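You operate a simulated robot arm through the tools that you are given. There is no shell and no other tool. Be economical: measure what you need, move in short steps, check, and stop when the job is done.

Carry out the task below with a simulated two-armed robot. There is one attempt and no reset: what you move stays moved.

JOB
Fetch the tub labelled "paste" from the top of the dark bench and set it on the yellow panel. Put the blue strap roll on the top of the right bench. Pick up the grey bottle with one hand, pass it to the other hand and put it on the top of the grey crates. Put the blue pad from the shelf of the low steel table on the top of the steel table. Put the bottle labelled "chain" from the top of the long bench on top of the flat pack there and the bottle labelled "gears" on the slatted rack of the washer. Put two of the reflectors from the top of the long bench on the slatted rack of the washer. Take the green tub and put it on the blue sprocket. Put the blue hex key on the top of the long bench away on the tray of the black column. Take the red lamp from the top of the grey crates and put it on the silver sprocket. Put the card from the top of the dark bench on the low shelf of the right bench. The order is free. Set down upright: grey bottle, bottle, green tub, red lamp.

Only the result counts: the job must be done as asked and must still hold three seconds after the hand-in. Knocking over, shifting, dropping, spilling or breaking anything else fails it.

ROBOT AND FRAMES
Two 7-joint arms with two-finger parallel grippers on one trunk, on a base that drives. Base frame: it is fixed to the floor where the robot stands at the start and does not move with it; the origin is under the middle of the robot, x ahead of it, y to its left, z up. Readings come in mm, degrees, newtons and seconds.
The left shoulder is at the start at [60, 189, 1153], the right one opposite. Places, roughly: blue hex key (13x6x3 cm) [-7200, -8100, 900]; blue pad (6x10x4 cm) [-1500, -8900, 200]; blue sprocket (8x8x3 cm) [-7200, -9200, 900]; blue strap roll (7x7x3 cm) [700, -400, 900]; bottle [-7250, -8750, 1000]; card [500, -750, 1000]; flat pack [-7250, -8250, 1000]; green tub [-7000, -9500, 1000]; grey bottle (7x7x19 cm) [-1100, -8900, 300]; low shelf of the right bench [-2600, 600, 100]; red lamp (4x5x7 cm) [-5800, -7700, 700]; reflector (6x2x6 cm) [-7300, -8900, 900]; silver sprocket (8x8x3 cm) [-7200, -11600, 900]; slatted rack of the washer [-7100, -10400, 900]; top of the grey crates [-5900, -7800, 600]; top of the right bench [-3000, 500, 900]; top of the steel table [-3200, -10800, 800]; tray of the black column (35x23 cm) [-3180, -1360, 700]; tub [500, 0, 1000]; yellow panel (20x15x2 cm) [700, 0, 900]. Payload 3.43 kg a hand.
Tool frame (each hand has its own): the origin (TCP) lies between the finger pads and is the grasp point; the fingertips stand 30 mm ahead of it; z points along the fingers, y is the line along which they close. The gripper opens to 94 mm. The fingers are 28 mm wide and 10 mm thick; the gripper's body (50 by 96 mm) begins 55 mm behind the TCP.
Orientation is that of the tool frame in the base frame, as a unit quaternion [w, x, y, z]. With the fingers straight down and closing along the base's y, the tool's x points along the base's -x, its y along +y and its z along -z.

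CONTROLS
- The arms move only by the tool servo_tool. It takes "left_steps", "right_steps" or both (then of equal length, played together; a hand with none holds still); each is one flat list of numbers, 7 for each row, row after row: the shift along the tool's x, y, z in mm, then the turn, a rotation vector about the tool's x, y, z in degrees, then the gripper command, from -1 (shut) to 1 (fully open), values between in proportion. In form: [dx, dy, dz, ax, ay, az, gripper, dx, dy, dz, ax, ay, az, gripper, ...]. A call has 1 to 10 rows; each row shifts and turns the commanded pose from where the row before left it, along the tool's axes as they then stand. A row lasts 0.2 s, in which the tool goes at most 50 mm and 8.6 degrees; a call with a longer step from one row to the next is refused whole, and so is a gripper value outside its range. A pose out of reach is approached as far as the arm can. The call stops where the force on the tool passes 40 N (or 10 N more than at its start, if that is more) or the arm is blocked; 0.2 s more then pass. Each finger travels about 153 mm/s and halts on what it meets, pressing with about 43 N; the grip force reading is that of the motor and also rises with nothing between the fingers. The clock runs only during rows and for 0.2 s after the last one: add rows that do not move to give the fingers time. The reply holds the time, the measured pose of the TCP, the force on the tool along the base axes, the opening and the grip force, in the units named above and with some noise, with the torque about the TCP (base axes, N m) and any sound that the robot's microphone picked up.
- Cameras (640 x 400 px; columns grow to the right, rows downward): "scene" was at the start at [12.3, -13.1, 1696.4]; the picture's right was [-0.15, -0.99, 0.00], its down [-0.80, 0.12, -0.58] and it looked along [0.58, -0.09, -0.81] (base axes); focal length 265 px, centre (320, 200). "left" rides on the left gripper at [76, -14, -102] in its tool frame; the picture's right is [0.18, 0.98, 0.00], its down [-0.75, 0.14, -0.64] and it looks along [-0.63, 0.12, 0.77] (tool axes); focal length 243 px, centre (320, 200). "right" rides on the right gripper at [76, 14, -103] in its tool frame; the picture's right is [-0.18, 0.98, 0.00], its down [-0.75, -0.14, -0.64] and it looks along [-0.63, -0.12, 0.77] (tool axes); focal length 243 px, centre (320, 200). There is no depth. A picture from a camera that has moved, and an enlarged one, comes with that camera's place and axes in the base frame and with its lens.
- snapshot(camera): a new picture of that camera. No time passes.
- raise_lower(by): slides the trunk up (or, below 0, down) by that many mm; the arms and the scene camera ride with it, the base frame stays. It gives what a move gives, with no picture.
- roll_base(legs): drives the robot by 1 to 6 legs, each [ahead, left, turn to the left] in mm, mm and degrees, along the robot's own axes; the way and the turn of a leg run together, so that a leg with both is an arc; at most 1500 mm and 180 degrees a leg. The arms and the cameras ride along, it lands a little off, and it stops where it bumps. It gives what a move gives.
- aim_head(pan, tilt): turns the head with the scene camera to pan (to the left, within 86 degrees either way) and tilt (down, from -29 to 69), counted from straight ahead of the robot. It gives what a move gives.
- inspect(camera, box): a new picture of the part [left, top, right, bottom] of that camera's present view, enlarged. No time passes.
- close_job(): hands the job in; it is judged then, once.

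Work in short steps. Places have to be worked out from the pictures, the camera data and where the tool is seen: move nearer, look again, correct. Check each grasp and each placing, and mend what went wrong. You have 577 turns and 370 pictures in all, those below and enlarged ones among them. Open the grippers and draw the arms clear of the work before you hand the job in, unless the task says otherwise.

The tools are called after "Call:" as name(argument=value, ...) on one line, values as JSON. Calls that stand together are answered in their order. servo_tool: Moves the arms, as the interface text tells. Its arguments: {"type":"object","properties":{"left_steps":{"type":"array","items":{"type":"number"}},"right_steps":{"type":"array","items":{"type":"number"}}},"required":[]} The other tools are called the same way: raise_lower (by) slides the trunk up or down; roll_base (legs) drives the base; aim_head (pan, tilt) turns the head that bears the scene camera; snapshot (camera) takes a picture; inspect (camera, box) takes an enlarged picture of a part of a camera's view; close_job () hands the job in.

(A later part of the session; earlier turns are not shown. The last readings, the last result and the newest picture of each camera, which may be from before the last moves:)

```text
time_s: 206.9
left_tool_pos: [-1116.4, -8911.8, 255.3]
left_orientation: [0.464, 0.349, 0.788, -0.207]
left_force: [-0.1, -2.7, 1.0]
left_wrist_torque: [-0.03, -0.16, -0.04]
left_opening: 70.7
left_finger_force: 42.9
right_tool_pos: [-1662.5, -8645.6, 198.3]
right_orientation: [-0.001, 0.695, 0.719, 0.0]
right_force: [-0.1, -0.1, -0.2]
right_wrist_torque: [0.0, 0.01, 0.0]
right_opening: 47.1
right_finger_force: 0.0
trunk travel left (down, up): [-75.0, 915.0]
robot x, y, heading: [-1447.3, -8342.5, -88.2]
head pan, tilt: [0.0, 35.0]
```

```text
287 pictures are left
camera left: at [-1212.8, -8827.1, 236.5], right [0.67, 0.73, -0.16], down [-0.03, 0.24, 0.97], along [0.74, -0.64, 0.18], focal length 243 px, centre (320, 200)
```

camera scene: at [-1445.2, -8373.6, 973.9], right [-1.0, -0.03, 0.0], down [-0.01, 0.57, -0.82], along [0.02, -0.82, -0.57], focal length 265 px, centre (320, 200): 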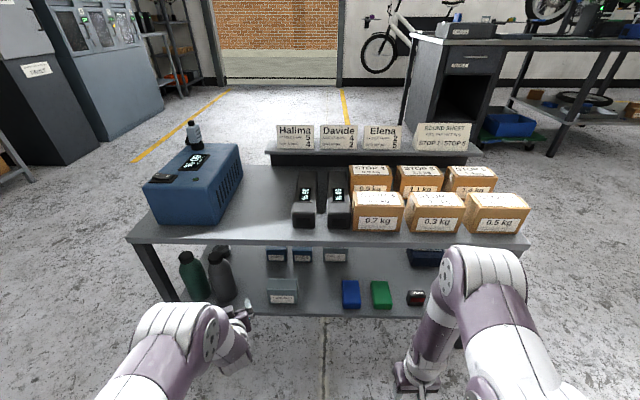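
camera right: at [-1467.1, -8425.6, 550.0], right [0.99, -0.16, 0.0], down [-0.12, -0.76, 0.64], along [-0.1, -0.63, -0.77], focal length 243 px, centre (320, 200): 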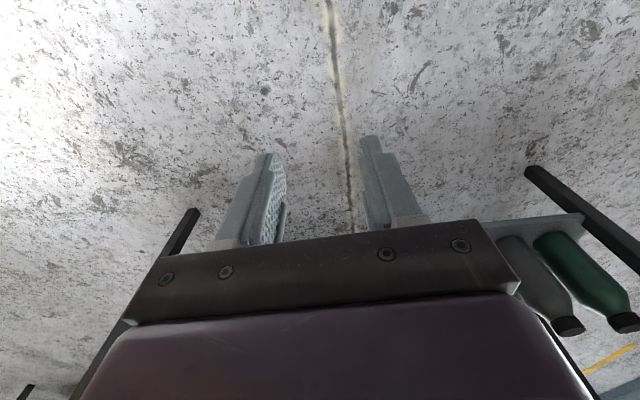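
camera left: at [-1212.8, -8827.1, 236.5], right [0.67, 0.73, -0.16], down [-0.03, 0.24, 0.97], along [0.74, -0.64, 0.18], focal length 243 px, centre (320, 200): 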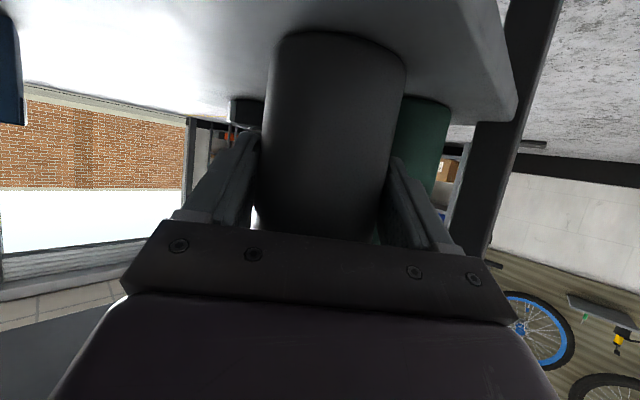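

Gripped. I lift 22 mm and withdraw along the approach line.

Call:
servo_tool(left_steps=[-10, 0, -5.5, 0, 0, 0, -1, -10, 0, -5.5, 0, 0, 0, -1, 19.4, 0, -35, 0, 0, 0, -1, 19.4, 0, -35, 0, 0, 0, -1, 19.4, 0, -35, 0, 0, 0, -1, 19.4, 0, -35, 0, 0, 0, -1, 0, 0, 0, 0, 0, 0, -1])

Call:
snapshot(camera="scene")

```text
time_s: 208.5
left_tool_pos: [-1223.7, -8790.1, 276.8]
left_orientation: [0.464, 0.348, 0.788, -0.207]
left_force: [0.5, -0.5, -5.6]
left_wrist_torque: [0.06, 0.0, -0.01]
left_opening: 71.2
left_finger_force: 43.0
right_tool_pos: [-1662.6, -8646.5, 197.4]
right_orientation: [-0.001, 0.696, 0.718, 0.001]
right_force: [-0.9, -0.6, -0.4]
right_wrist_torque: [0.01, -0.01, 0.01]
right_opening: 47.0
right_finger_force: 0.0
trunk travel left (down, up): [-75.0, 915.0]
robot x, y, heading: [-1446.0, -8341.1, -88.3]
head pan, tilt: [0.0, 35.0]
```

```text
286 pictures are left
camera scene: at [-1445.0, -8374.0, 973.8], right [-1.0, -0.03, 0.0], down [-0.02, 0.57, -0.82], along [0.02, -0.82, -0.57], focal length 265 px, centre (320, 200)
```

scene: 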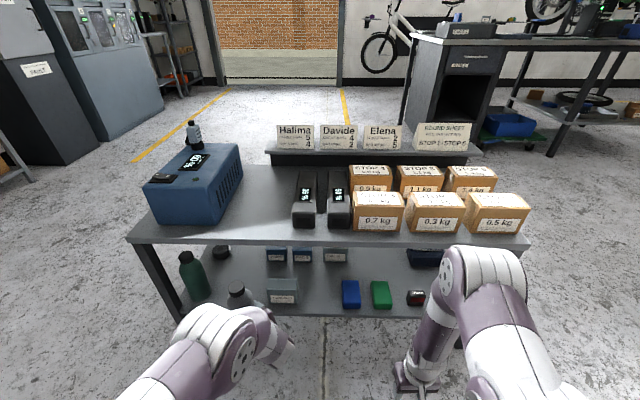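

Bottle is out. I back the robot 250 mm away from the table and raise the trunk 300 mm for the handover.

Call:
roll_base(legs=[[-250, 0, 0]])

Call:
raise_lower(by=350)

Call:
servo_tool(left_steps=[0, -20, 0, 7, 0, 3.9, -1, 0, -20, 0, 7, 0, 3.9, -1, 0, -20, 0, 7, 0, 3.9, -1, 0, -20, 0, 7, 0, 3.9, -1, 0, -20, 0, 7, 0, 3.9, -1, 0, -20, 0, 0, 0, 0, -1])

Call:
snapshot(camera="scene")

```text
time_s: 210.3
left_tool_pos: [-1230.0, -8542.2, 275.4]
left_orientation: [0.463, 0.35, 0.788, -0.206]
left_force: [-1.0, 0.0, -6.7]
left_wrist_torque: [0.04, 0.02, 0.0]
left_opening: 70.6
left_finger_force: 42.9
right_tool_pos: [-1669.3, -8397.5, 198.4]
right_orientation: [-0.001, 0.697, 0.718, 0.001]
right_force: [-0.5, 0.0, -0.4]
right_wrist_torque: [-0.01, -0.03, 0.01]
right_opening: 47.1
right_finger_force: 0.1
trunk travel left (down, up): [-75.0, 915.0]
robot x, y, heading: [-1450.7, -8095.6, -88.7]
head pan, tilt: [0.0, 35.0]
```

```text
time_s: 213.7
left_tool_pos: [-1228.4, -8542.9, 625.7]
left_orientation: [0.463, 0.35, 0.788, -0.207]
left_force: [0.0, 0.4, -5.8]
left_wrist_torque: [0.06, 0.05, -0.03]
left_opening: 70.8
left_finger_force: 42.7
right_tool_pos: [-1668.9, -8396.6, 547.7]
right_orientation: [-0.002, 0.697, 0.718, 0.002]
right_force: [-0.7, 0.1, -0.1]
right_wrist_torque: [-0.02, -0.01, -0.03]
right_opening: 46.9
right_finger_force: 0.1
trunk travel left (down, up): [-425.0, 565.0]
robot x, y, heading: [-1450.1, -8093.7, -88.9]
head pan, tilt: [0.0, 35.0]
```

```text
time_s: 215.1
left_tool_pos: [-1337.3, -8588.3, 626.6]
left_orientation: [0.365, 0.599, 0.62, -0.352]
left_force: [0.0, -0.3, -5.9]
left_wrist_torque: [0.03, 0.03, 0.0]
left_opening: 70.8
left_finger_force: 43.3
right_tool_pos: [-1669.3, -8397.8, 548.0]
right_orientation: [0.0, 0.697, 0.717, 0.001]
right_force: [-0.7, -1.0, -0.2]
right_wrist_torque: [0.01, -0.01, -0.01]
right_opening: 47.0
right_finger_force: 0.1
trunk travel left (down, up): [-425.0, 565.0]
robot x, y, heading: [-1451.6, -8095.7, -88.6]
head pan, tilt: [0.0, 35.0]
```

```text
285 pictures are left
camera scene: at [-1451.6, -8125.8, 1323.8], right [-1.0, -0.02, 0.0], down [-0.01, 0.57, -0.82], along [0.02, -0.82, -0.57], focal length 265 px, centre (320, 200)
```

scene: 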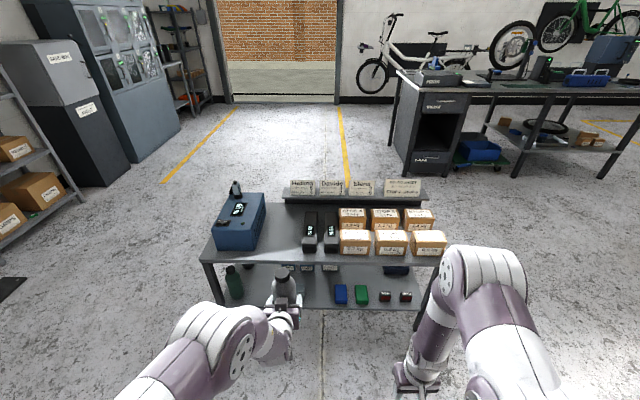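

I bring the bottle nearer to the middle (x≈-1450, y≈-8500) so that the right hand can reach over it; the right hand opens and rises.

Call:
servo_tool(left_steps=[17, -28, -16, 0, 0, 0, -1, 17, -28, -16, 0, 0, 0, -1, 17, -28, -16, 0, 0, 0, -1, 17, -28, -16, 0, 0, 0, -1, 0, 0, 0, 0, 0, 0, -1, 0, 0, 0, 0, 0, 0, -1, 0, 0, 0, 0, 0, 0, -1], right_steps=[0, 0, -40, 0, 0, 0, 1, 0, 0, -40, 0, 0, 0, 1, 0, 0, -40, 0, 0, 0, 1, 0, 0, -40, 0, 0, 0, 1, 0, 0, -40, 0, 0, 0, 1, 0, 0, -40, 0, 0, 0, 1, 0, 0, -30, 0, 0, 0, 1])

```text
time_s: 216.7
left_tool_pos: [-1454.1, -8500.1, 596.7]
left_orientation: [0.365, 0.598, 0.62, -0.353]
left_force: [0.8, 0.3, -6.2]
left_wrist_torque: [0.05, -0.03, 0.01]
left_opening: 70.7
left_finger_force: 42.5
right_tool_pos: [-1671.5, -8398.3, 817.0]
right_orientation: [-0.002, 0.696, 0.718, 0.001]
right_force: [-0.3, 0.1, -1.3]
right_wrist_torque: [-0.01, 0.03, 0.05]
right_opening: 93.7
right_finger_force: 0.1
trunk travel left (down, up): [-425.0, 565.0]
robot x, y, heading: [-1454.7, -8093.3, -88.7]
head pan, tilt: [0.0, 35.0]
```

I bring the right hand over the bottle at z≈817 and check with its camera.

Call:
servo_tool(right_steps=[-20, 36, 0, 0, 0, 0, 1, -20, 36, 0, 0, 0, 0, 1, -20, 36, 0, 0, 0, 0, 1, -20, 36, 0, 0, 0, 0, 1, -20, 36, 0, 0, 0, 0, 1, -18, 34, 0, 0, 0, 0, 1, 0, 0, 0, 0, 0, 0, 1])

Call:
snapshot(camera="right")

Call:
snapshot(camera="scene")

```text
time_s: 218.3
left_tool_pos: [-1452.0, -8500.4, 597.7]
left_orientation: [0.365, 0.599, 0.619, -0.352]
left_force: [-0.7, 0.4, -5.9]
left_wrist_torque: [0.05, 0.01, -0.01]
left_opening: 70.9
left_finger_force: 42.7
right_tool_pos: [-1454.9, -8504.9, 802.0]
right_orientation: [-0.001, 0.696, 0.718, 0.001]
right_force: [-0.1, 0.3, 0.2]
right_wrist_torque: [-0.02, 0.02, 0.02]
right_opening: 93.9
right_finger_force: 0.2
right hand out of reach, approached as far as the arm can: row 6
trunk travel left (down, up): [-425.0, 565.0]
robot x, y, heading: [-1453.2, -8092.8, -89.0]
head pan, tilt: [0.0, 35.0]
```

```text
284 pictures are left
camera right: at [-1442.6, -8427.9, 905.1], right [0.99, -0.16, 0.0], down [-0.12, -0.76, 0.64], along [-0.1, -0.63, -0.77], focal length 243 px, centre (320, 200)
```

right: 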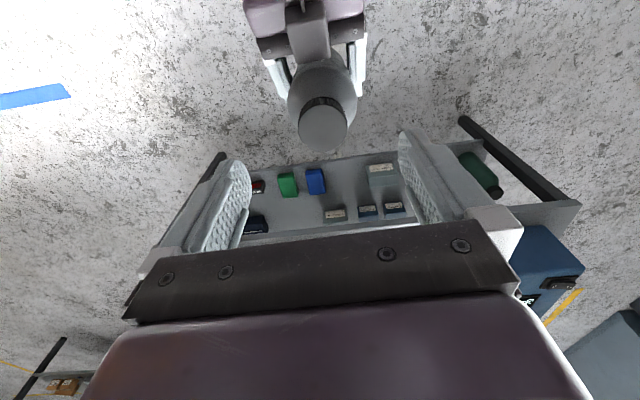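

```text
283 pictures are left
camera scene: at [-1451.5, -8125.6, 1323.8], right [-1.0, -0.02, 0.0], down [-0.01, 0.57, -0.82], along [0.02, -0.82, -0.57], focal length 265 px, centre (320, 200)
```

scene: 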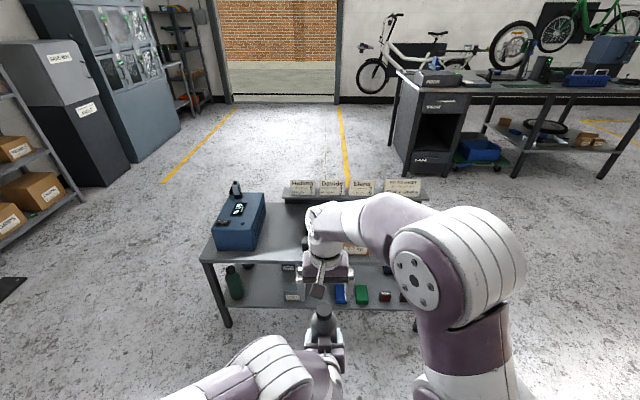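

Aligned over the cap. I descend to z≈690, checking.

Call:
servo_tool(right_steps=[-1, 3, 25, 0, 0, 0, 1, 0, 0, 25, 0, 0, 0, 1, 0, 0, 25, 0, 0, 0, 1, 0, 0, 25, 0, 0, 0, 1, 0, 0, 12, 0, 0, 0, 1, 0, 0, 0, 0, 0, 0, 1])

Call:
snapshot(camera="right")

Call:
inspect(camera="scene", box=[260, 220, 400, 400])

```text
time_s: 219.7
left_tool_pos: [-1453.3, -8500.0, 597.1]
left_orientation: [0.365, 0.599, 0.619, -0.353]
left_force: [0.4, 0.0, -5.7]
left_wrist_torque: [0.06, 0.04, -0.04]
left_opening: 70.7
left_finger_force: 42.9
right_tool_pos: [-1452.3, -8506.5, 691.3]
right_orientation: [-0.001, 0.696, 0.718, 0.001]
right_force: [-0.3, 0.0, 0.2]
right_wrist_torque: [-0.03, 0.04, 0.04]
right_opening: 94.0
right_finger_force: 0.0
trunk travel left (down, up): [-425.0, 565.0]
robot x, y, heading: [-1454.7, -8097.1, -88.6]
head pan, tilt: [0.0, 35.0]
```

```text
282 pictures are left
camera right: at [-1440.4, -8430.5, 793.2], right [0.99, -0.15, 0.0], down [-0.12, -0.76, 0.64], along [-0.1, -0.63, -0.77], focal length 243 px, centre (320, 200)
```

right: 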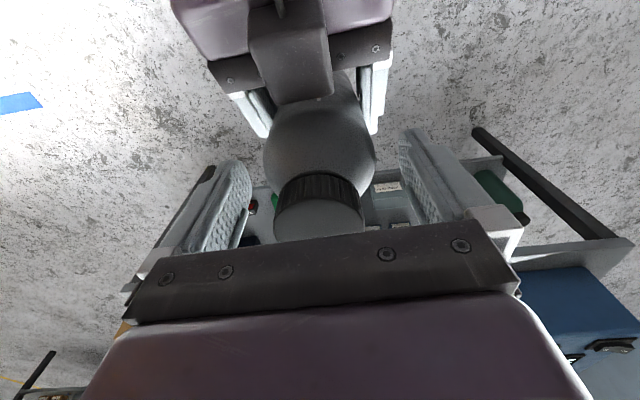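

```text
2.22 times, centred on (330, 310) of scene
camera zoom: at [-1451.4, -8125.6, 1323.8], right [-1.0, -0.02, 0.0], down [-0.01, 0.57, -0.82], along [0.02, -0.82, -0.57], focal length 588 px, centre (298, -44)
```

zoom: 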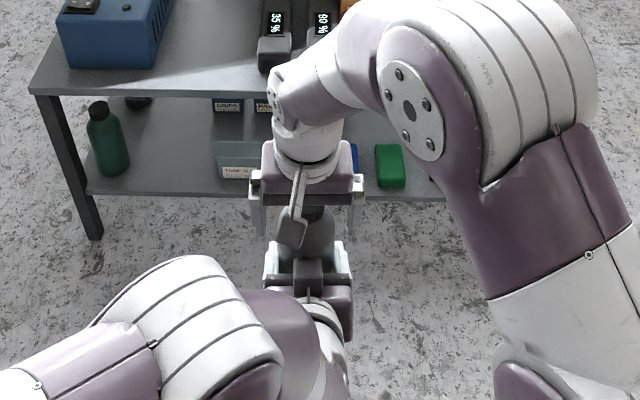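

Cap top ≈714. I go 16 mm lower and close the right hand on the bottle's upper body.

Call:
servo_tool(right_steps=[0, 0, 16, 0, 0, 0, 1, 0, 0, 0, 0, 0, 0, 0.6, 0, 0, 0, 0, 0, 0, 0, 0, 0, 0, 0, 0, 0, -1, 0, 0, 0, 0, 0, 0, -1])

Call:
snapshot(camera="right")

```text
time_s: 220.9
left_tool_pos: [-1453.7, -8500.6, 598.1]
left_orientation: [0.366, 0.598, 0.62, -0.352]
left_force: [-0.2, 1.1, -3.5]
left_wrist_torque: [0.09, 0.05, -0.08]
left_opening: 70.7
left_finger_force: 43.6
right_tool_pos: [-1452.3, -8504.6, 673.7]
right_orientation: [-0.002, 0.697, 0.717, 0.001]
right_force: [-1.2, -1.7, 0.1]
right_wrist_torque: [-0.16, 0.04, 0.15]
right_opening: 66.0
right_finger_force: 43.1
trunk travel left (down, up): [-425.0, 565.0]
robot x, y, heading: [-1453.6, -8097.8, -88.7]
head pan, tilt: [0.0, 35.0]
```

```text
280 pictures are left
camera right: at [-1441.1, -8429.9, 777.2], right [0.99, -0.15, 0.0], down [-0.12, -0.76, 0.64], along [-0.1, -0.63, -0.77], focal length 243 px, centre (320, 200)
```

right: 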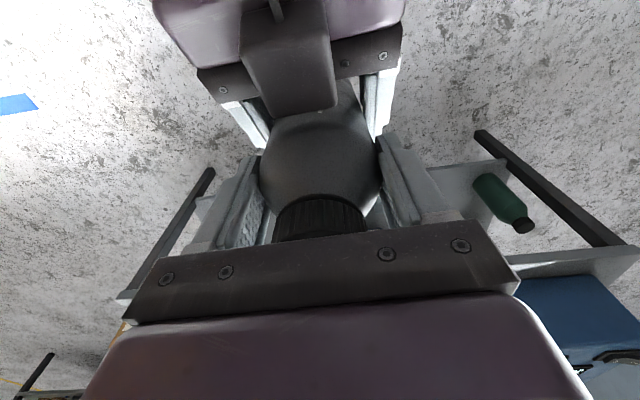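

Opening of 66 mm means I'm on the tapering shoulder; I reopen, go 7 mm deeper and close again.

Call:
servo_tool(right_steps=[0, 0, 0, 0, 0, 0, 0.6, 0, 0, 0, 0, 0, 0, 0.8, 0, 0, 8, 0, 0, 0, 0.8, 0, 0, 0, 0, 0, 0, 0, 0, 0, 0, 0, 0, 0, -1, 0, 0, 0, 0, 0, 0, -1])

```text
time_s: 222.3
left_tool_pos: [-1452.5, -8500.4, 596.4]
left_orientation: [0.365, 0.599, 0.62, -0.352]
left_force: [0.2, -7.3, -15.1]
left_wrist_torque: [0.44, -0.12, -0.1]
left_opening: 70.7
left_finger_force: 43.3
right_tool_pos: [-1451.9, -8505.1, 666.9]
right_orientation: [-0.002, 0.696, 0.718, 0.001]
right_force: [-0.8, 6.9, 9.7]
right_wrist_torque: [0.13, 0.15, 0.12]
right_opening: 68.4
right_finger_force: 43.2
trunk travel left (down, up): [-425.0, 565.0]
robot x, y, heading: [-1453.3, -8090.5, -88.7]
head pan, tilt: [0.0, 35.0]
```

Now 68.4 mm on nearly full diameter. I open the left hand and check the right holds.

Call:
servo_tool(left_steps=[0, 0, 0, 0, 0, 0, -0.2, 0, 0, 0, 0, 0, 0, 1, 0, 0, 0, 0, 0, 0, 1])

Call:
snapshot(camera="right")

```text
time_s: 223.1
left_tool_pos: [-1454.3, -8499.8, 597.2]
left_orientation: [0.365, 0.598, 0.619, -0.354]
left_force: [-0.1, 0.3, -0.5]
left_wrist_torque: [-0.04, -0.02, 0.01]
left_opening: 93.9
left_finger_force: 0.0
right_tool_pos: [-1453.1, -8504.9, 667.4]
right_orientation: [-0.001, 0.697, 0.718, 0.002]
right_force: [0.6, 0.0, 0.2]
right_wrist_torque: [0.02, -0.03, -0.02]
right_opening: 68.2
right_finger_force: 42.9
trunk travel left (down, up): [-425.0, 565.0]
robot x, y, heading: [-1456.2, -8095.6, -88.6]
head pan, tilt: [0.0, 35.0]
```

```text
279 pictures are left
camera right: at [-1441.0, -8429.2, 769.0], right [0.99, -0.15, 0.0], down [-0.12, -0.76, 0.64], along [-0.1, -0.63, -0.77], focal length 243 px, centre (320, 200)
```

right: 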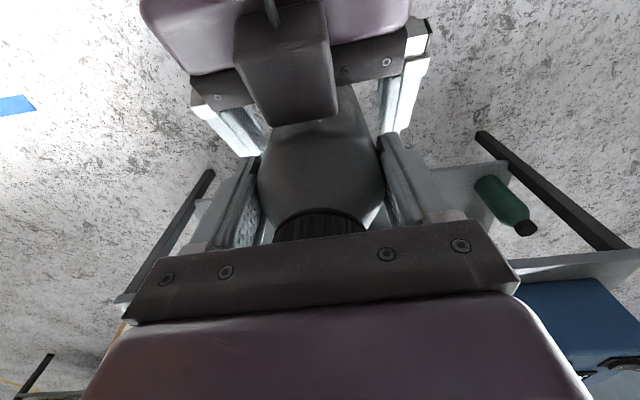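

The right reading doesn't show the bottle's weight yet; I raise the right hand 10 mm to test.

Call:
servo_tool(right_steps=[0, 0, -10, 0, 0, 0, -1, 0, 0, 0, 0, 0, 0, -1, 0, 0, 0, 0, 0, 0, -1])

Call:
snapshot(camera="scene")

Call:
snapshot(camera="left")

```text
time_s: 223.9
left_tool_pos: [-1454.1, -8499.8, 597.0]
left_orientation: [0.365, 0.598, 0.62, -0.352]
left_force: [-0.4, 0.1, 0.6]
left_wrist_torque: [-0.02, -0.03, 0.01]
left_opening: 93.9
left_finger_force: 0.1
right_tool_pos: [-1452.2, -8503.9, 677.7]
right_orientation: [-0.001, 0.696, 0.718, 0.002]
right_force: [-0.5, -0.6, -6.5]
right_wrist_torque: [0.02, 0.01, 0.02]
right_opening: 68.3
right_finger_force: 42.9
trunk travel left (down, up): [-425.0, 565.0]
robot x, y, heading: [-1450.9, -8091.8, -89.0]
head pan, tilt: [0.0, 35.0]
```

```text
278 pictures are left
camera scene: at [-1451.4, -8125.6, 1323.8], right [-1.0, -0.02, 0.0], down [-0.01, 0.57, -0.82], along [0.02, -0.82, -0.57], focal length 265 px, centre (320, 200)
```

scene: 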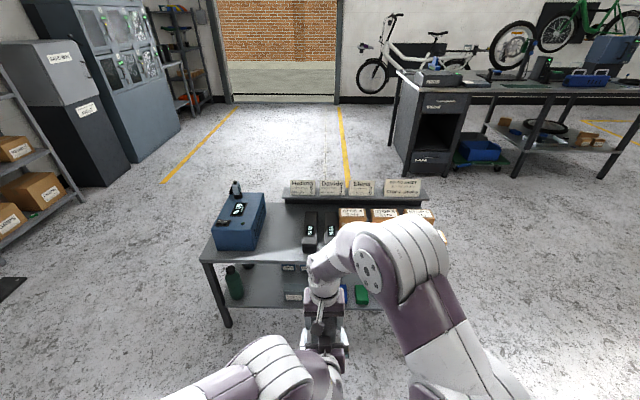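

```text
277 pictures are left
camera left: at [-1472.6, -8374.4, 579.6], right [0.98, 0.12, -0.16], down [0.13, 0.2, 0.97], along [0.15, -0.97, 0.18], focal length 243 px, centre (320, 200)
```

left: 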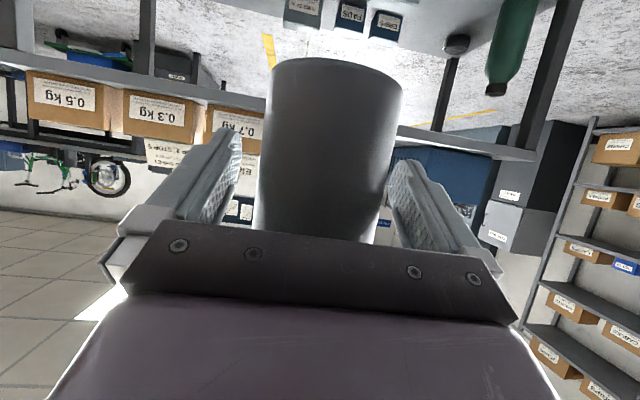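

The right hand carries the bottle (−6.5 N). I draw the left hand back and down, away from it.

Call:
servo_tool(left_steps=[17, 0, -26, 0, 0, 0, 1, 17, 0, -26, 0, 0, 0, 1, 17, 0, -26, 0, 0, 0, 1, 14, 30, -20, 0, 0, 0, 1, 10, 40, -10, 0, 0, 0, 1, 10, 40, -5, 0, 0, 0, 1])

Call:
snapshot(camera="scene")

```text
time_s: 224.8
left_tool_pos: [-1438.2, -8466.1, 612.2]
left_orientation: [0.372, 0.56, 0.662, -0.331]
left_force: [-1.5, 0.2, -0.7]
left_wrist_torque: [0.06, 0.04, -0.1]
left_opening: 94.1
left_finger_force: 0.0
left hand out of reach, approached as far as the arm can: row 2, 3, 4
right_tool_pos: [-1449.1, -8507.1, 679.4]
right_orientation: [0.006, 0.696, 0.718, 0.001]
right_force: [2.1, -0.1, -6.0]
right_wrist_torque: [-0.04, -0.16, -0.01]
right_opening: 67.3
right_finger_force: 43.5
trunk travel left (down, up): [-425.0, 565.0]
robot x, y, heading: [-1453.1, -8095.6, -88.8]
head pan, tilt: [0.0, 35.0]
stopped in row 4 (left hand): the force on the tool passed its limit at 51 N (the readings are from after the stop); the commanded pose is now the measured one
```

```text
276 pictures are left
camera scene: at [-1451.4, -8125.8, 1323.8], right [-1.0, -0.02, 0.0], down [-0.01, 0.57, -0.82], along [0.02, -0.82, -0.57], focal length 265 px, centre (320, 200)
```

scene: 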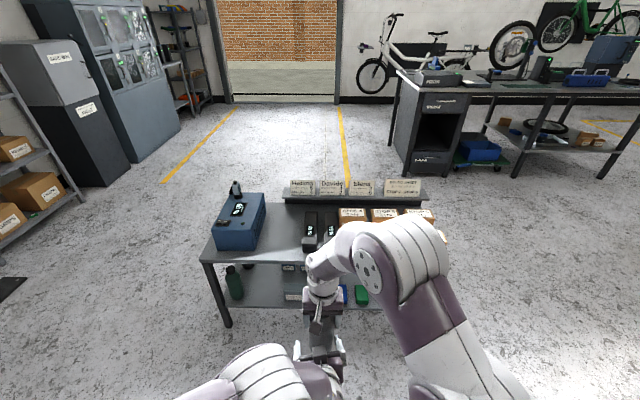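

The left arm cannot fold further, so I carry the bottle forward with the right hand out of the left fingers instead.

Call:
servo_tool(right_steps=[-20, -1, 0, 0, 0, 0, -1, -30, -1, 0, 0, 0, 0, -1, -30, -1, 0, 0, 0, 0, -1, -30, -5, 0, 0, 0, 0, -1, 0, 0, 0, 0, 0, 0, -1])

Call:
snapshot(camera="left")

Call:
snapshot(camera="right")

```text
time_s: 226.0
left_tool_pos: [-1438.2, -8465.3, 612.5]
left_orientation: [0.372, 0.561, 0.661, -0.331]
left_force: [-0.8, 0.9, 0.6]
left_wrist_torque: [-0.03, -0.01, -0.01]
left_opening: 93.8
left_finger_force: 0.0
right_tool_pos: [-1453.2, -8619.1, 680.9]
right_orientation: [0.006, 0.696, 0.718, -0.001]
right_force: [0.2, 0.3, -5.7]
right_wrist_torque: [0.0, -0.02, 0.03]
right_opening: 67.0
right_finger_force: 43.2
trunk travel left (down, up): [-425.0, 565.0]
robot x, y, heading: [-1454.1, -8095.8, -88.8]
head pan, tilt: [0.0, 35.0]
```

```text
275 pictures are left
camera left: at [-1472.5, -8342.9, 598.7], right [0.95, 0.24, -0.18], down [0.13, 0.2, 0.97], along [0.27, -0.95, 0.16], focal length 243 px, centre (320, 200)
```

left: 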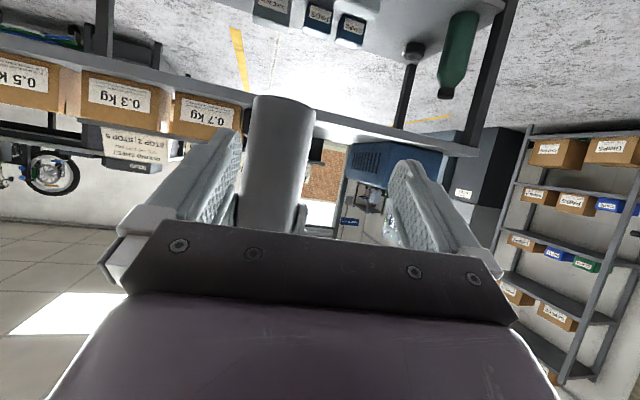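

```text
274 pictures are left
camera right: at [-1442.0, -8542.6, 782.8], right [0.99, -0.16, 0.01], down [-0.13, -0.75, 0.65], along [-0.09, -0.64, -0.76], focal length 243 px, centre (320, 200)
```

right: 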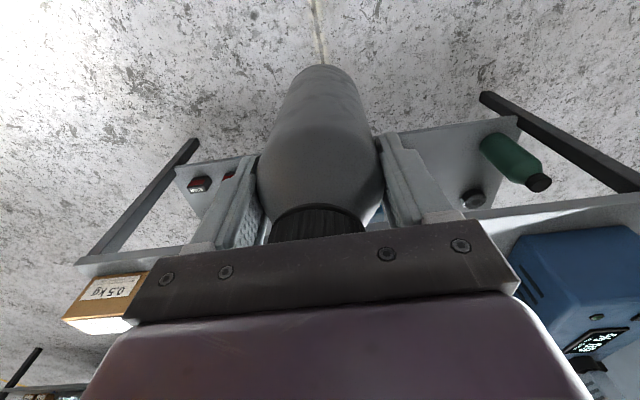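

The bottle is free in the right hand. I swing it to the right side and up, then strafe right 190 mm for the pad.

Call:
servo_tool(right_steps=[20, -35, -15, 0, 0, 0, -1, 25, -38, -15, 0, 0, 0, -1, 25, -38, -15, 0, 0, 0, -1, 25, -38, -15, 0, 0, 0, -1, 25, -38, -15, 0, 0, 0, -1, 20, -30, -15, 0, 0, 0, -1])

Call:
roll_base(legs=[[0, -190, 0]])

Call:
raise_lower(by=-200)

Call:
snapshot(camera="scene")

Call:
snapshot(camera="left")

```text
time_s: 227.4
left_tool_pos: [-1438.5, -8464.7, 614.1]
left_orientation: [0.373, 0.56, 0.662, -0.33]
left_force: [-0.5, 0.3, 0.2]
left_wrist_torque: [0.01, 0.0, -0.01]
left_opening: 94.0
left_finger_force: 0.0
right_tool_pos: [-1675.8, -8482.3, 766.4]
right_orientation: [0.007, 0.697, 0.717, 0.0]
right_force: [-0.2, 0.4, -6.0]
right_wrist_torque: [0.01, 0.0, -0.01]
right_opening: 67.0
right_finger_force: 43.4
trunk travel left (down, up): [-425.0, 565.0]
robot x, y, heading: [-1453.4, -8098.0, -88.6]
head pan, tilt: [0.0, 35.0]
```

```text
time_s: 228.9
left_tool_pos: [-1629.3, -8470.5, 612.9]
left_orientation: [0.372, 0.561, 0.662, -0.33]
left_force: [-0.4, 0.0, -0.2]
left_wrist_torque: [0.0, -0.02, -0.01]
left_opening: 93.9
left_finger_force: 0.0
right_tool_pos: [-1867.0, -8487.3, 766.9]
right_orientation: [0.006, 0.696, 0.718, 0.002]
right_force: [-0.4, -0.4, -5.7]
right_wrist_torque: [0.0, -0.02, -0.04]
right_opening: 66.8
right_finger_force: 43.3
trunk travel left (down, up): [-425.0, 565.0]
robot x, y, heading: [-1644.8, -8096.7, -88.5]
head pan, tilt: [0.0, 35.0]
```

```text
time_s: 231.1
left_tool_pos: [-1629.5, -8470.2, 413.3]
left_orientation: [0.372, 0.561, 0.661, -0.331]
left_force: [-0.5, -0.2, 0.1]
left_wrist_torque: [0.01, 0.04, -0.02]
left_opening: 94.1
left_finger_force: 0.0
right_tool_pos: [-1866.5, -8488.1, 567.1]
right_orientation: [0.007, 0.697, 0.718, 0.0]
right_force: [-0.2, 0.8, -5.8]
right_wrist_torque: [-0.02, 0.0, -0.02]
right_opening: 67.1
right_finger_force: 43.0
trunk travel left (down, up): [-225.0, 765.0]
robot x, y, heading: [-1645.5, -8098.4, -88.8]
head pan, tilt: [0.0, 35.0]
```

```text
273 pictures are left
camera scene: at [-1643.0, -8129.9, 1123.9], right [-1.0, -0.02, 0.0], down [-0.01, 0.57, -0.82], along [0.02, -0.82, -0.57], focal length 265 px, centre (320, 200)
```

scene: 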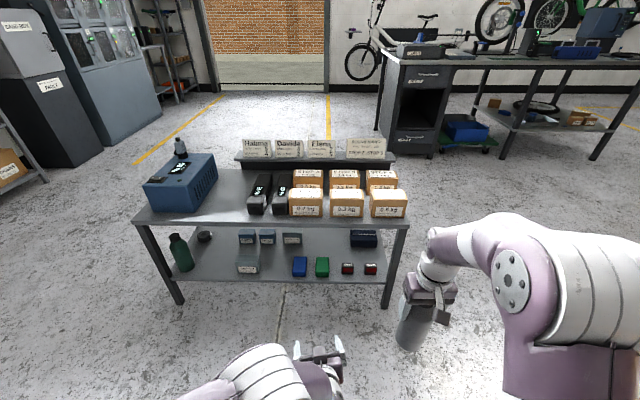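

```text
272 pictures are left
camera left: at [-1664.1, -8347.4, 398.9], right [0.95, 0.24, -0.18], down [0.13, 0.2, 0.97], along [0.27, -0.95, 0.16], focal length 243 px, centre (320, 200)
```

left: 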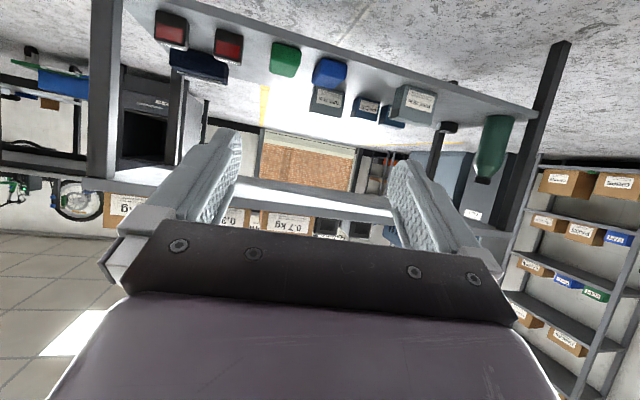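

I zoom on the pad for its exact pose.

Call:
inspect(camera="scene", box=[260, 240, 360, 300])

Call:
inspect(camera="left", box=[260, 30, 380, 110])

```text
6.40 times, centred on (310, 270) of scene
camera zoom: at [-1643.0, -8129.9, 1123.9], right [-1.0, -0.02, 0.0], down [-0.01, 0.57, -0.82], along [0.02, -0.82, -0.57], focal length 1693 px, centre (384, -248)
```

zoom: 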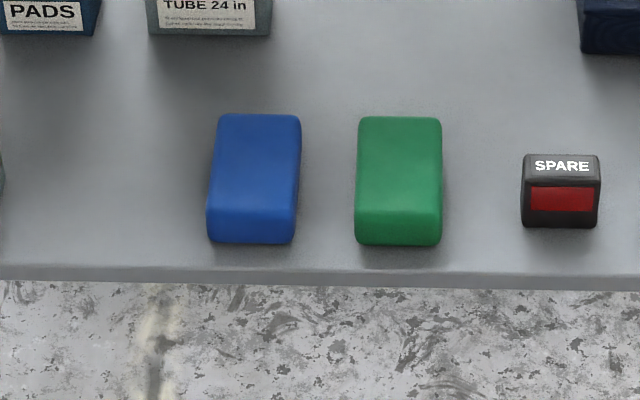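

```text
5.00 times, centred on (320, 70) of left
camera zoom: at [-1664.1, -8347.4, 398.9], right [0.95, 0.24, -0.18], down [0.13, 0.2, 0.97], along [0.27, -0.95, 0.16], focal length 1213 px, centre (320, 850)
```

zoom: 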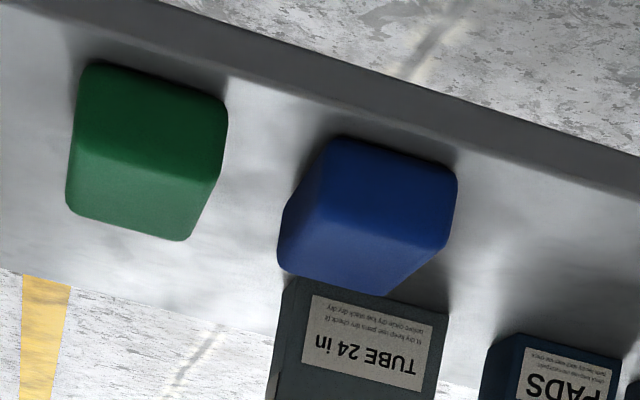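

Pad centre ≈(-1533,-8930), its long side along y, top ≈226. I level the left hand's yaw, set its pitch to 45°, and pull the bottle hand back a bit.

Call:
servo_tool(left_steps=[0, 0, 0, 6.9, 0.2, 4.0, 1, 0, 0, 0, 0, 8, 0, 1, 0, 0, 0, 0, 8, 0, 1, 0, 30, 0, 0, 0, 0, 1, 0, 30, 0, 0, 0, 0, 0.9], right_steps=[20, -10, 0, 0, 0, 0, -1, 20, -10, 0, 0, 0, 0, -1, 20, -10, 0, 0, 0, 0, -1, 20, -10, 0, 0, 0, 0, -1, 20, -10, 0, 0, 0, 0, -1])

Call:
roll_base(legs=[[290, 0, 0]])

Call:
snapshot(camera="scene")

Call:
snapshot(camera="left")

```text
time_s: 232.3
left_tool_pos: [-1569.6, -8467.9, 413.5]
left_orientation: [0.258, 0.649, 0.664, -0.268]
left_force: [0.4, 0.3, -0.3]
left_wrist_torque: [-0.01, -0.01, -0.01]
left_opening: 89.2
left_finger_force: 0.1
right_tool_pos: [-1919.7, -8387.2, 566.1]
right_orientation: [0.007, 0.697, 0.717, 0.001]
right_force: [0.3, 0.3, -6.0]
right_wrist_torque: [-0.03, 0.01, -0.02]
right_opening: 67.3
right_finger_force: 42.9
trunk travel left (down, up): [-225.0, 765.0]
robot x, y, heading: [-1647.1, -8097.0, -88.6]
head pan, tilt: [0.0, 35.0]
```

```text
time_s: 234.3
left_tool_pos: [-1563.7, -8761.8, 413.3]
left_orientation: [0.258, 0.65, 0.663, -0.268]
left_force: [0.0, 0.7, -0.2]
left_wrist_torque: [-0.03, 0.0, 0.0]
left_opening: 89.6
left_finger_force: 0.1
right_tool_pos: [-1912.2, -8682.1, 565.4]
right_orientation: [0.007, 0.697, 0.717, 0.001]
right_force: [-0.5, 0.3, -5.7]
right_wrist_torque: [0.05, 0.0, 0.0]
right_opening: 67.2
right_finger_force: 43.0
trunk travel left (down, up): [-225.0, 765.0]
robot x, y, heading: [-1637.0, -8391.2, -88.6]
head pan, tilt: [0.0, 35.0]
```

```text
269 pictures are left
camera scene: at [-1636.4, -8423.8, 1123.8], right [-1.0, -0.02, 0.0], down [-0.01, 0.57, -0.82], along [0.02, -0.82, -0.57], focal length 265 px, centre (320, 200)
```

scene: 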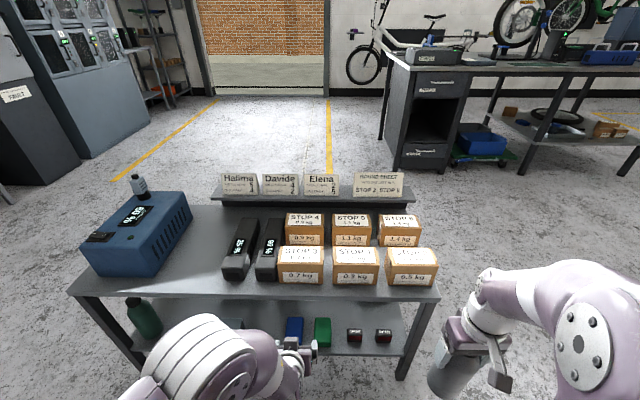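

```text
268 pictures are left
camera left: at [-1579.6, -8636.4, 433.6], right [0.98, 0.15, -0.15], down [0.16, -0.1, 0.98], along [0.13, -0.98, -0.12], focal length 243 px, centre (320, 200)
```

left: 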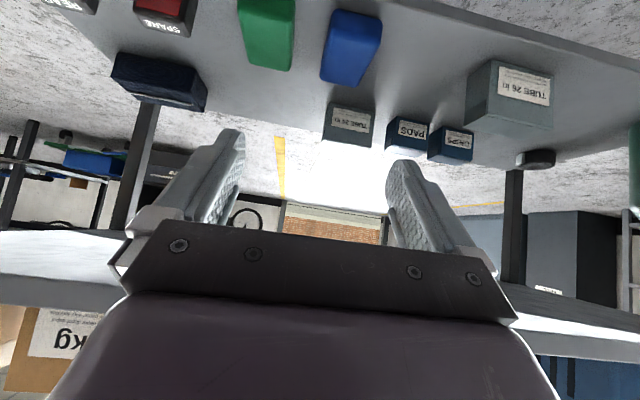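

I go to the pre-grasp point in front of the pad.

Call:
servo_tool(left_steps=[9, 6.2, 33.6, 0, 0, 0, 0.9, 9, 6.2, 33.6, 0, 0, 0, 0.9, 9, 6.2, 33.6, 0, 0, 0, 0.9, 9, 6.2, 33.6, 0, 0, 0, 0.9, 9, 6.2, 33.6, 0, 0, 0, 0.9, 0, 0, 0, 0, 0, 0, 0.9])

Call:
snapshot(camera="left")

```text
time_s: 235.7
left_tool_pos: [-1545.3, -8857.6, 266.2]
left_orientation: [0.259, 0.651, 0.663, -0.266]
left_force: [0.7, -0.2, 0.1]
left_wrist_torque: [0.02, 0.02, 0.01]
left_opening: 89.3
left_finger_force: 0.2
left hand out of reach, approached as far as the arm can: row 2, 3, 4
right_tool_pos: [-1912.0, -8682.5, 565.8]
right_orientation: [0.007, 0.697, 0.717, 0.001]
right_force: [0.1, -0.4, -5.7]
right_wrist_torque: [0.0, 0.01, 0.02]
right_opening: 66.9
right_finger_force: 42.7
trunk travel left (down, up): [-225.0, 765.0]
robot x, y, heading: [-1641.2, -8394.9, -88.9]
head pan, tilt: [0.0, 35.0]
```

```text
267 pictures are left
camera left: at [-1562.5, -8732.3, 287.0], right [0.98, 0.15, -0.14], down [0.16, -0.1, 0.98], along [0.13, -0.98, -0.12], focal length 243 px, centre (320, 200)
```

left: 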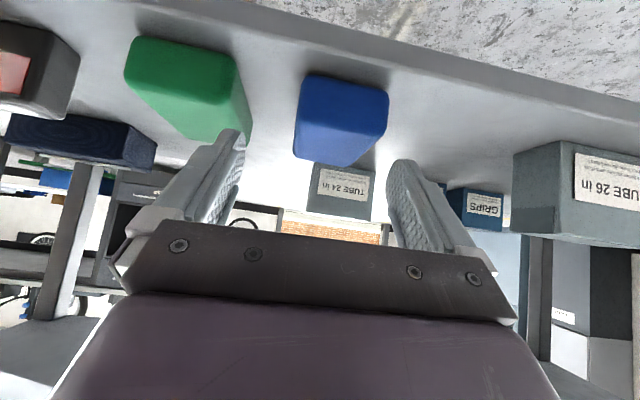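

I try the final approach directly: forward 60, down 45, left 12.

Call:
servo_tool(left_steps=[-3.1, 12, 0, 0, 0, 0, 0.9, -3.1, 0, 25, 0, 0, 0, 0.9, -3.1, 0, 25, 0, 0, 0, 0.9, -3.1, 0, 24, 0, 0, 0, 0.9, 0, 0, 0, 0, 0, 0, 0.9])

Call:
snapshot(camera="left")

```text
time_s: 236.9
left_tool_pos: [-1536.0, -8919.0, 222.4]
left_orientation: [0.257, 0.65, 0.663, -0.267]
left_force: [0.5, -0.1, 0.2]
left_wrist_torque: [0.02, 0.0, -0.02]
left_opening: 89.2
left_finger_force: 0.2
left hand out of reach, approached as far as the arm can: row 1
right_tool_pos: [-1913.1, -8681.7, 565.4]
right_orientation: [0.007, 0.697, 0.717, 0.0]
right_force: [0.2, 0.1, -6.2]
right_wrist_torque: [0.01, 0.01, 0.01]
right_opening: 66.9
right_finger_force: 43.6
trunk travel left (down, up): [-225.0, 765.0]
robot x, y, heading: [-1636.5, -8393.4, -88.7]
head pan, tilt: [0.0, 35.0]
```

```text
266 pictures are left
camera left: at [-1552.1, -8793.5, 243.5], right [0.98, 0.15, -0.15], down [0.16, -0.1, 0.98], along [0.13, -0.98, -0.12], focal length 243 px, centre (320, 200)
```

left: 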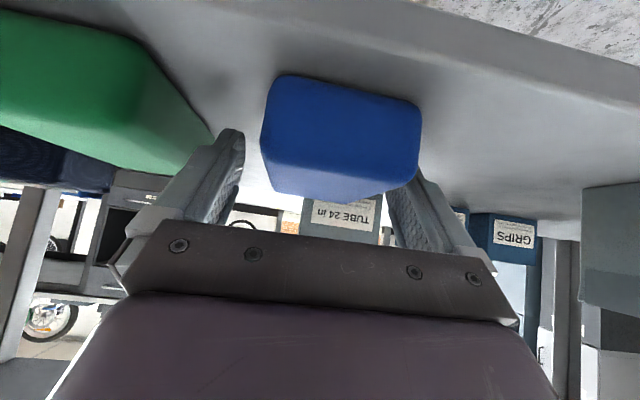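

The pad is between the fingers, ≈5 mm to one side. I shift 4 mm, close and lift.

Call:
servo_tool(left_steps=[0, 4, 0, 0, 0, 0, 0.9, 0, 0, 0, 0, 0, 0, 0.3, 0, 0, 0, 0, 0, 0, -1, 0, 0, 0, 0, 0, 0, -1, 0, 0, 0, 0, 0, 0, -1])

Call:
snapshot(camera="left")

```text
time_s: 238.1
left_tool_pos: [-1531.7, -8919.2, 222.5]
left_orientation: [0.258, 0.649, 0.663, -0.269]
left_force: [0.1, -1.1, 1.9]
left_wrist_torque: [0.0, -0.04, -0.05]
left_opening: 63.1
left_finger_force: 43.3
right_tool_pos: [-1912.5, -8681.8, 566.2]
right_orientation: [0.006, 0.697, 0.717, 0.001]
right_force: [0.1, 0.4, -6.3]
right_wrist_torque: [0.03, -0.03, -0.01]
right_opening: 67.2
right_finger_force: 42.2
trunk travel left (down, up): [-225.0, 765.0]
robot x, y, heading: [-1637.5, -8390.7, -88.8]
head pan, tilt: [0.0, 35.0]
```

```text
265 pictures are left
camera left: at [-1548.2, -8793.7, 243.9], right [0.98, 0.15, -0.15], down [0.16, -0.1, 0.98], along [0.13, -0.98, -0.12], focal length 243 px, centre (320, 200)
```

left: 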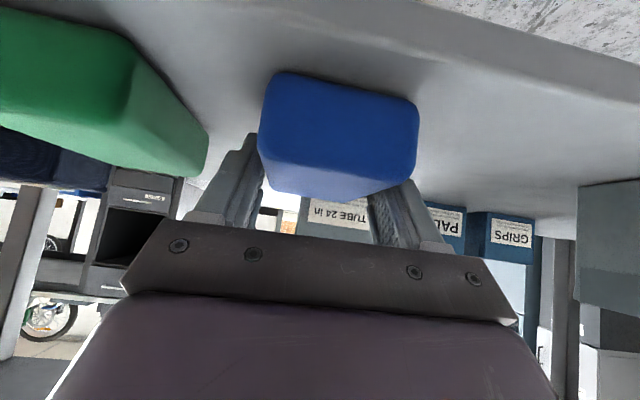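

Gripped at 63 mm. I lift 30 mm and back the robot out 300 mm.

Call:
servo_tool(left_steps=[-10, 0, -10, 0, 0, 0, -1, -11, 0, -11, 0, 0, 0, -1, 0, 0, 0, 0, 0, 0, -1])

Call:
roll_base(legs=[[-400, 0, 0]])

Call:
snapshot(camera="scene")

Call:
snapshot(camera="left")

```text
time_s: 238.9
left_tool_pos: [-1531.4, -8919.9, 250.9]
left_orientation: [0.258, 0.649, 0.664, -0.266]
left_force: [1.2, -0.4, -0.8]
left_wrist_torque: [0.02, -0.03, 0.01]
left_opening: 63.0
left_finger_force: 43.4
right_tool_pos: [-1912.2, -8681.7, 564.9]
right_orientation: [0.006, 0.698, 0.716, 0.001]
right_force: [0.1, 0.0, -7.0]
right_wrist_torque: [0.02, -0.03, -0.02]
right_opening: 66.9
right_finger_force: 42.8
trunk travel left (down, up): [-225.0, 765.0]
robot x, y, heading: [-1635.3, -8390.5, -88.7]
head pan, tilt: [0.0, 35.0]
```

```text
time_s: 241.5
left_tool_pos: [-1541.8, -8511.1, 251.7]
left_orientation: [0.257, 0.651, 0.662, -0.268]
left_force: [0.5, 0.4, -1.1]
left_wrist_torque: [-0.01, 0.02, -0.02]
left_opening: 62.8
left_finger_force: 42.6
right_tool_pos: [-1921.9, -8270.4, 566.2]
right_orientation: [0.006, 0.699, 0.715, 0.002]
right_force: [-0.5, 0.4, -6.0]
right_wrist_torque: [0.02, 0.0, -0.01]
right_opening: 67.3
right_finger_force: 42.9
trunk travel left (down, up): [-225.0, 765.0]
robot x, y, heading: [-1645.5, -7983.9, -89.1]
head pan, tilt: [0.0, 35.0]
```

```text
264 pictures are left
camera scene: at [-1644.5, -8013.7, 1123.8], right [-1.0, -0.02, 0.0], down [-0.01, 0.57, -0.82], along [0.01, -0.82, -0.57], focal length 265 px, centre (320, 200)
```

scene: 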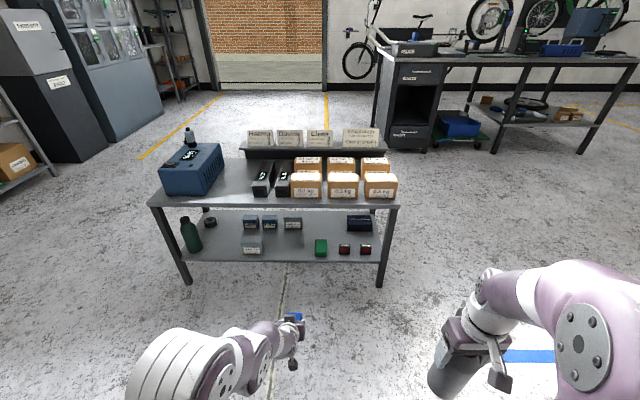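

```text
263 pictures are left
camera left: at [-1557.5, -8384.6, 272.2], right [0.98, 0.14, -0.15], down [0.16, -0.1, 0.98], along [0.12, -0.98, -0.12], focal length 243 px, centre (320, 200)
```

left: 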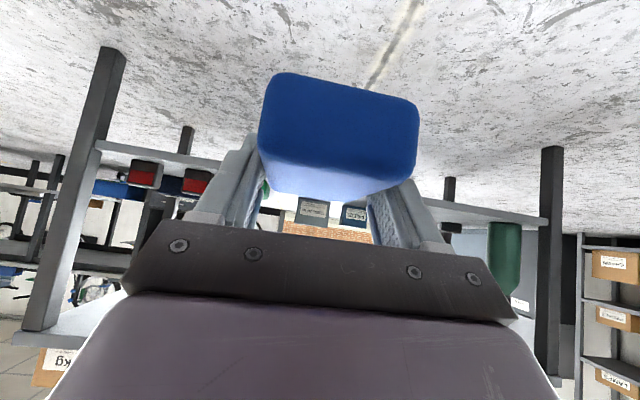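

Pad is held. I raise the trunk and drive around the low table's right end toward the steel table.

Call:
raise_lower(by=400)

Call:
raise_lower(by=200)

Call:
roll_base(legs=[[500, -750, 0], [450, -150, 0]])

Call:
aim_head(pan=0, tilt=30)

Call:
snapshot(camera="scene")

```text
time_s: 245.3
left_tool_pos: [-1542.4, -8510.1, 650.4]
left_orientation: [0.256, 0.652, 0.662, -0.268]
left_force: [-0.6, -0.4, 0.4]
left_wrist_torque: [-0.03, 0.03, -0.03]
left_opening: 63.0
left_finger_force: 43.2
right_tool_pos: [-1922.3, -8270.4, 965.5]
right_orientation: [0.006, 0.699, 0.715, 0.001]
right_force: [0.4, 0.2, -6.0]
right_wrist_torque: [0.03, 0.01, -0.01]
right_opening: 66.9
right_finger_force: 42.9
trunk travel left (down, up): [-625.0, 365.0]
robot x, y, heading: [-1648.5, -7982.7, -88.7]
head pan, tilt: [0.0, 35.0]
```

```text
time_s: 247.5
left_tool_pos: [-1542.3, -8510.8, 851.4]
left_orientation: [0.257, 0.651, 0.662, -0.268]
left_force: [-0.1, 1.0, -1.6]
left_wrist_torque: [-0.01, 0.0, -0.01]
left_opening: 62.9
left_finger_force: 42.6
right_tool_pos: [-1923.1, -8270.2, 1165.7]
right_orientation: [0.007, 0.699, 0.715, 0.002]
right_force: [-0.4, -0.1, -6.8]
right_wrist_torque: [-0.02, 0.01, -0.01]
right_opening: 67.2
right_finger_force: 43.2
trunk travel left (down, up): [-825.0, 165.0]
robot x, y, heading: [-1642.1, -7983.3, -88.6]
head pan, tilt: [0.0, 35.0]
```

```text
time_s: 254.6
left_tool_pos: [-2438.6, -9464.8, 850.4]
left_orientation: [0.255, 0.657, 0.655, -0.272]
left_force: [0.2, -0.7, -1.0]
left_wrist_torque: [-0.01, 0.01, 0.0]
left_opening: 63.1
left_finger_force: 42.5
right_tool_pos: [-2813.8, -9217.3, 1166.4]
right_orientation: [0.007, 0.705, 0.709, 0.001]
right_force: [0.2, 0.4, -6.6]
right_wrist_torque: [-0.02, -0.02, 0.01]
right_opening: 67.1
right_finger_force: 42.9
trunk travel left (down, up): [-825.0, 165.0]
robot x, y, heading: [-2535.4, -8936.8, -89.9]
head pan, tilt: [0.0, 35.0]
```

```text
time_s: 255.3
left_tool_pos: [-2439.1, -9464.5, 851.2]
left_orientation: [0.255, 0.657, 0.656, -0.271]
left_force: [0.5, -0.5, -0.5]
left_wrist_torque: [0.05, -0.01, -0.02]
left_opening: 62.9
left_finger_force: 43.4
right_tool_pos: [-2815.4, -9217.5, 1165.8]
right_orientation: [0.006, 0.706, 0.708, 0.001]
right_force: [-0.4, 0.1, -6.2]
right_wrist_torque: [0.02, -0.02, 0.03]
right_opening: 67.2
right_finger_force: 43.3
trunk travel left (down, up): [-825.0, 165.0]
robot x, y, heading: [-2535.3, -8938.3, -90.0]
head pan, tilt: [0.0, 30.0]
```

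```text
262 pictures are left
camera scene: at [-2532.8, -8970.0, 1731.6], right [-1.0, 0.0, 0.0], down [0.0, 0.5, -0.87], along [0.0, -0.87, -0.5], focal length 265 px, centre (320, 200)
```

scene: 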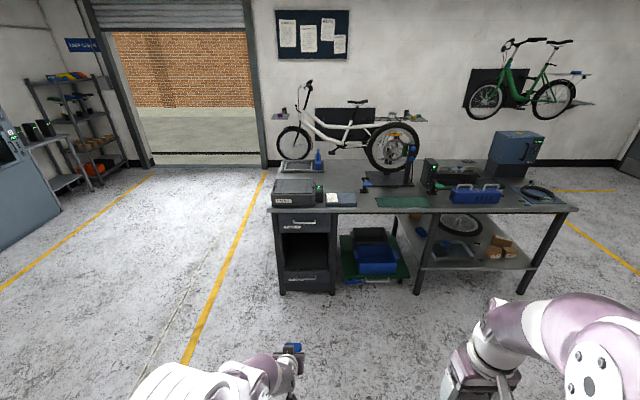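

The steel table's front edge is ≈y -10400. I raise 140 mm, come closer and look down at its top for a free spot.

Call:
raise_lower(by=140)

Call:
roll_base(legs=[[850, -350, 0]])

Call:
aim_head(pan=0, tilt=50)

Call:
snapshot(camera="scene")

```text
time_s: 256.9
left_tool_pos: [-2440.3, -9465.7, 991.4]
left_orientation: [0.255, 0.657, 0.656, -0.271]
left_force: [0.1, -0.2, -0.2]
left_wrist_torque: [0.0, -0.05, 0.01]
left_opening: 63.1
left_finger_force: 42.7
right_tool_pos: [-2815.4, -9217.7, 1305.2]
right_orientation: [0.006, 0.706, 0.708, 0.002]
right_force: [-0.4, -0.5, -6.3]
right_wrist_torque: [0.01, -0.01, -0.02]
right_opening: 67.3
right_finger_force: 43.5
trunk travel left (down, up): [-965.0, 25.0]
robot x, y, heading: [-2537.4, -8932.4, -90.0]
head pan, tilt: [0.0, 30.0]
```

```text
time_s: 261.8
left_tool_pos: [-2793.3, -10318.1, 992.0]
left_orientation: [0.253, 0.659, 0.654, -0.272]
left_force: [0.3, 0.2, 0.0]
left_wrist_torque: [-0.05, 0.0, 0.03]
left_opening: 62.8
left_finger_force: 42.9
right_tool_pos: [-3169.1, -10070.2, 1305.7]
right_orientation: [0.007, 0.707, 0.707, 0.0]
right_force: [-0.2, 0.4, -5.1]
right_wrist_torque: [0.01, 0.03, 0.03]
right_opening: 66.9
right_finger_force: 42.7
trunk travel left (down, up): [-965.0, 25.0]
robot x, y, heading: [-2885.3, -9789.3, -90.3]
head pan, tilt: [0.0, 30.0]
```

```text
time_s: 262.6
left_tool_pos: [-2794.0, -10318.9, 990.0]
left_orientation: [0.255, 0.658, 0.654, -0.271]
left_force: [-0.1, -0.2, -1.1]
left_wrist_torque: [0.0, 0.0, 0.0]
left_opening: 62.7
left_finger_force: 43.2
right_tool_pos: [-3167.5, -10069.1, 1304.9]
right_orientation: [0.006, 0.707, 0.708, 0.001]
right_force: [0.2, 0.1, -6.4]
right_wrist_torque: [0.03, -0.02, -0.01]
right_opening: 67.3
right_finger_force: 42.6
trunk travel left (down, up): [-965.0, 25.0]
robot x, y, heading: [-2883.4, -9789.7, -90.1]
head pan, tilt: [0.0, 50.0]
```

```text
261 pictures are left
camera scene: at [-2886.0, -9809.2, 1842.2], right [-1.0, 0.0, 0.0], down [0.0, 0.77, -0.64], along [0.0, -0.64, -0.77], focal length 265 px, centre (320, 200)
```

scene: 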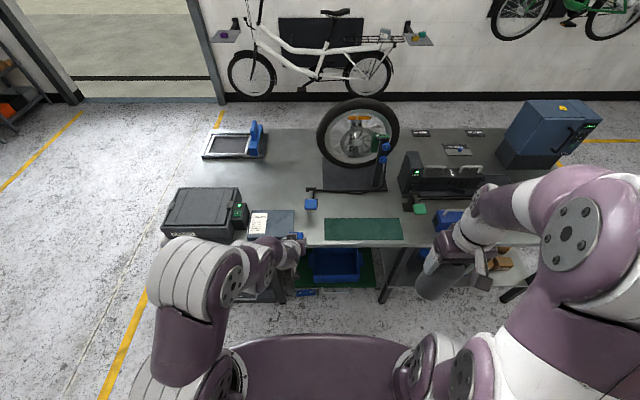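

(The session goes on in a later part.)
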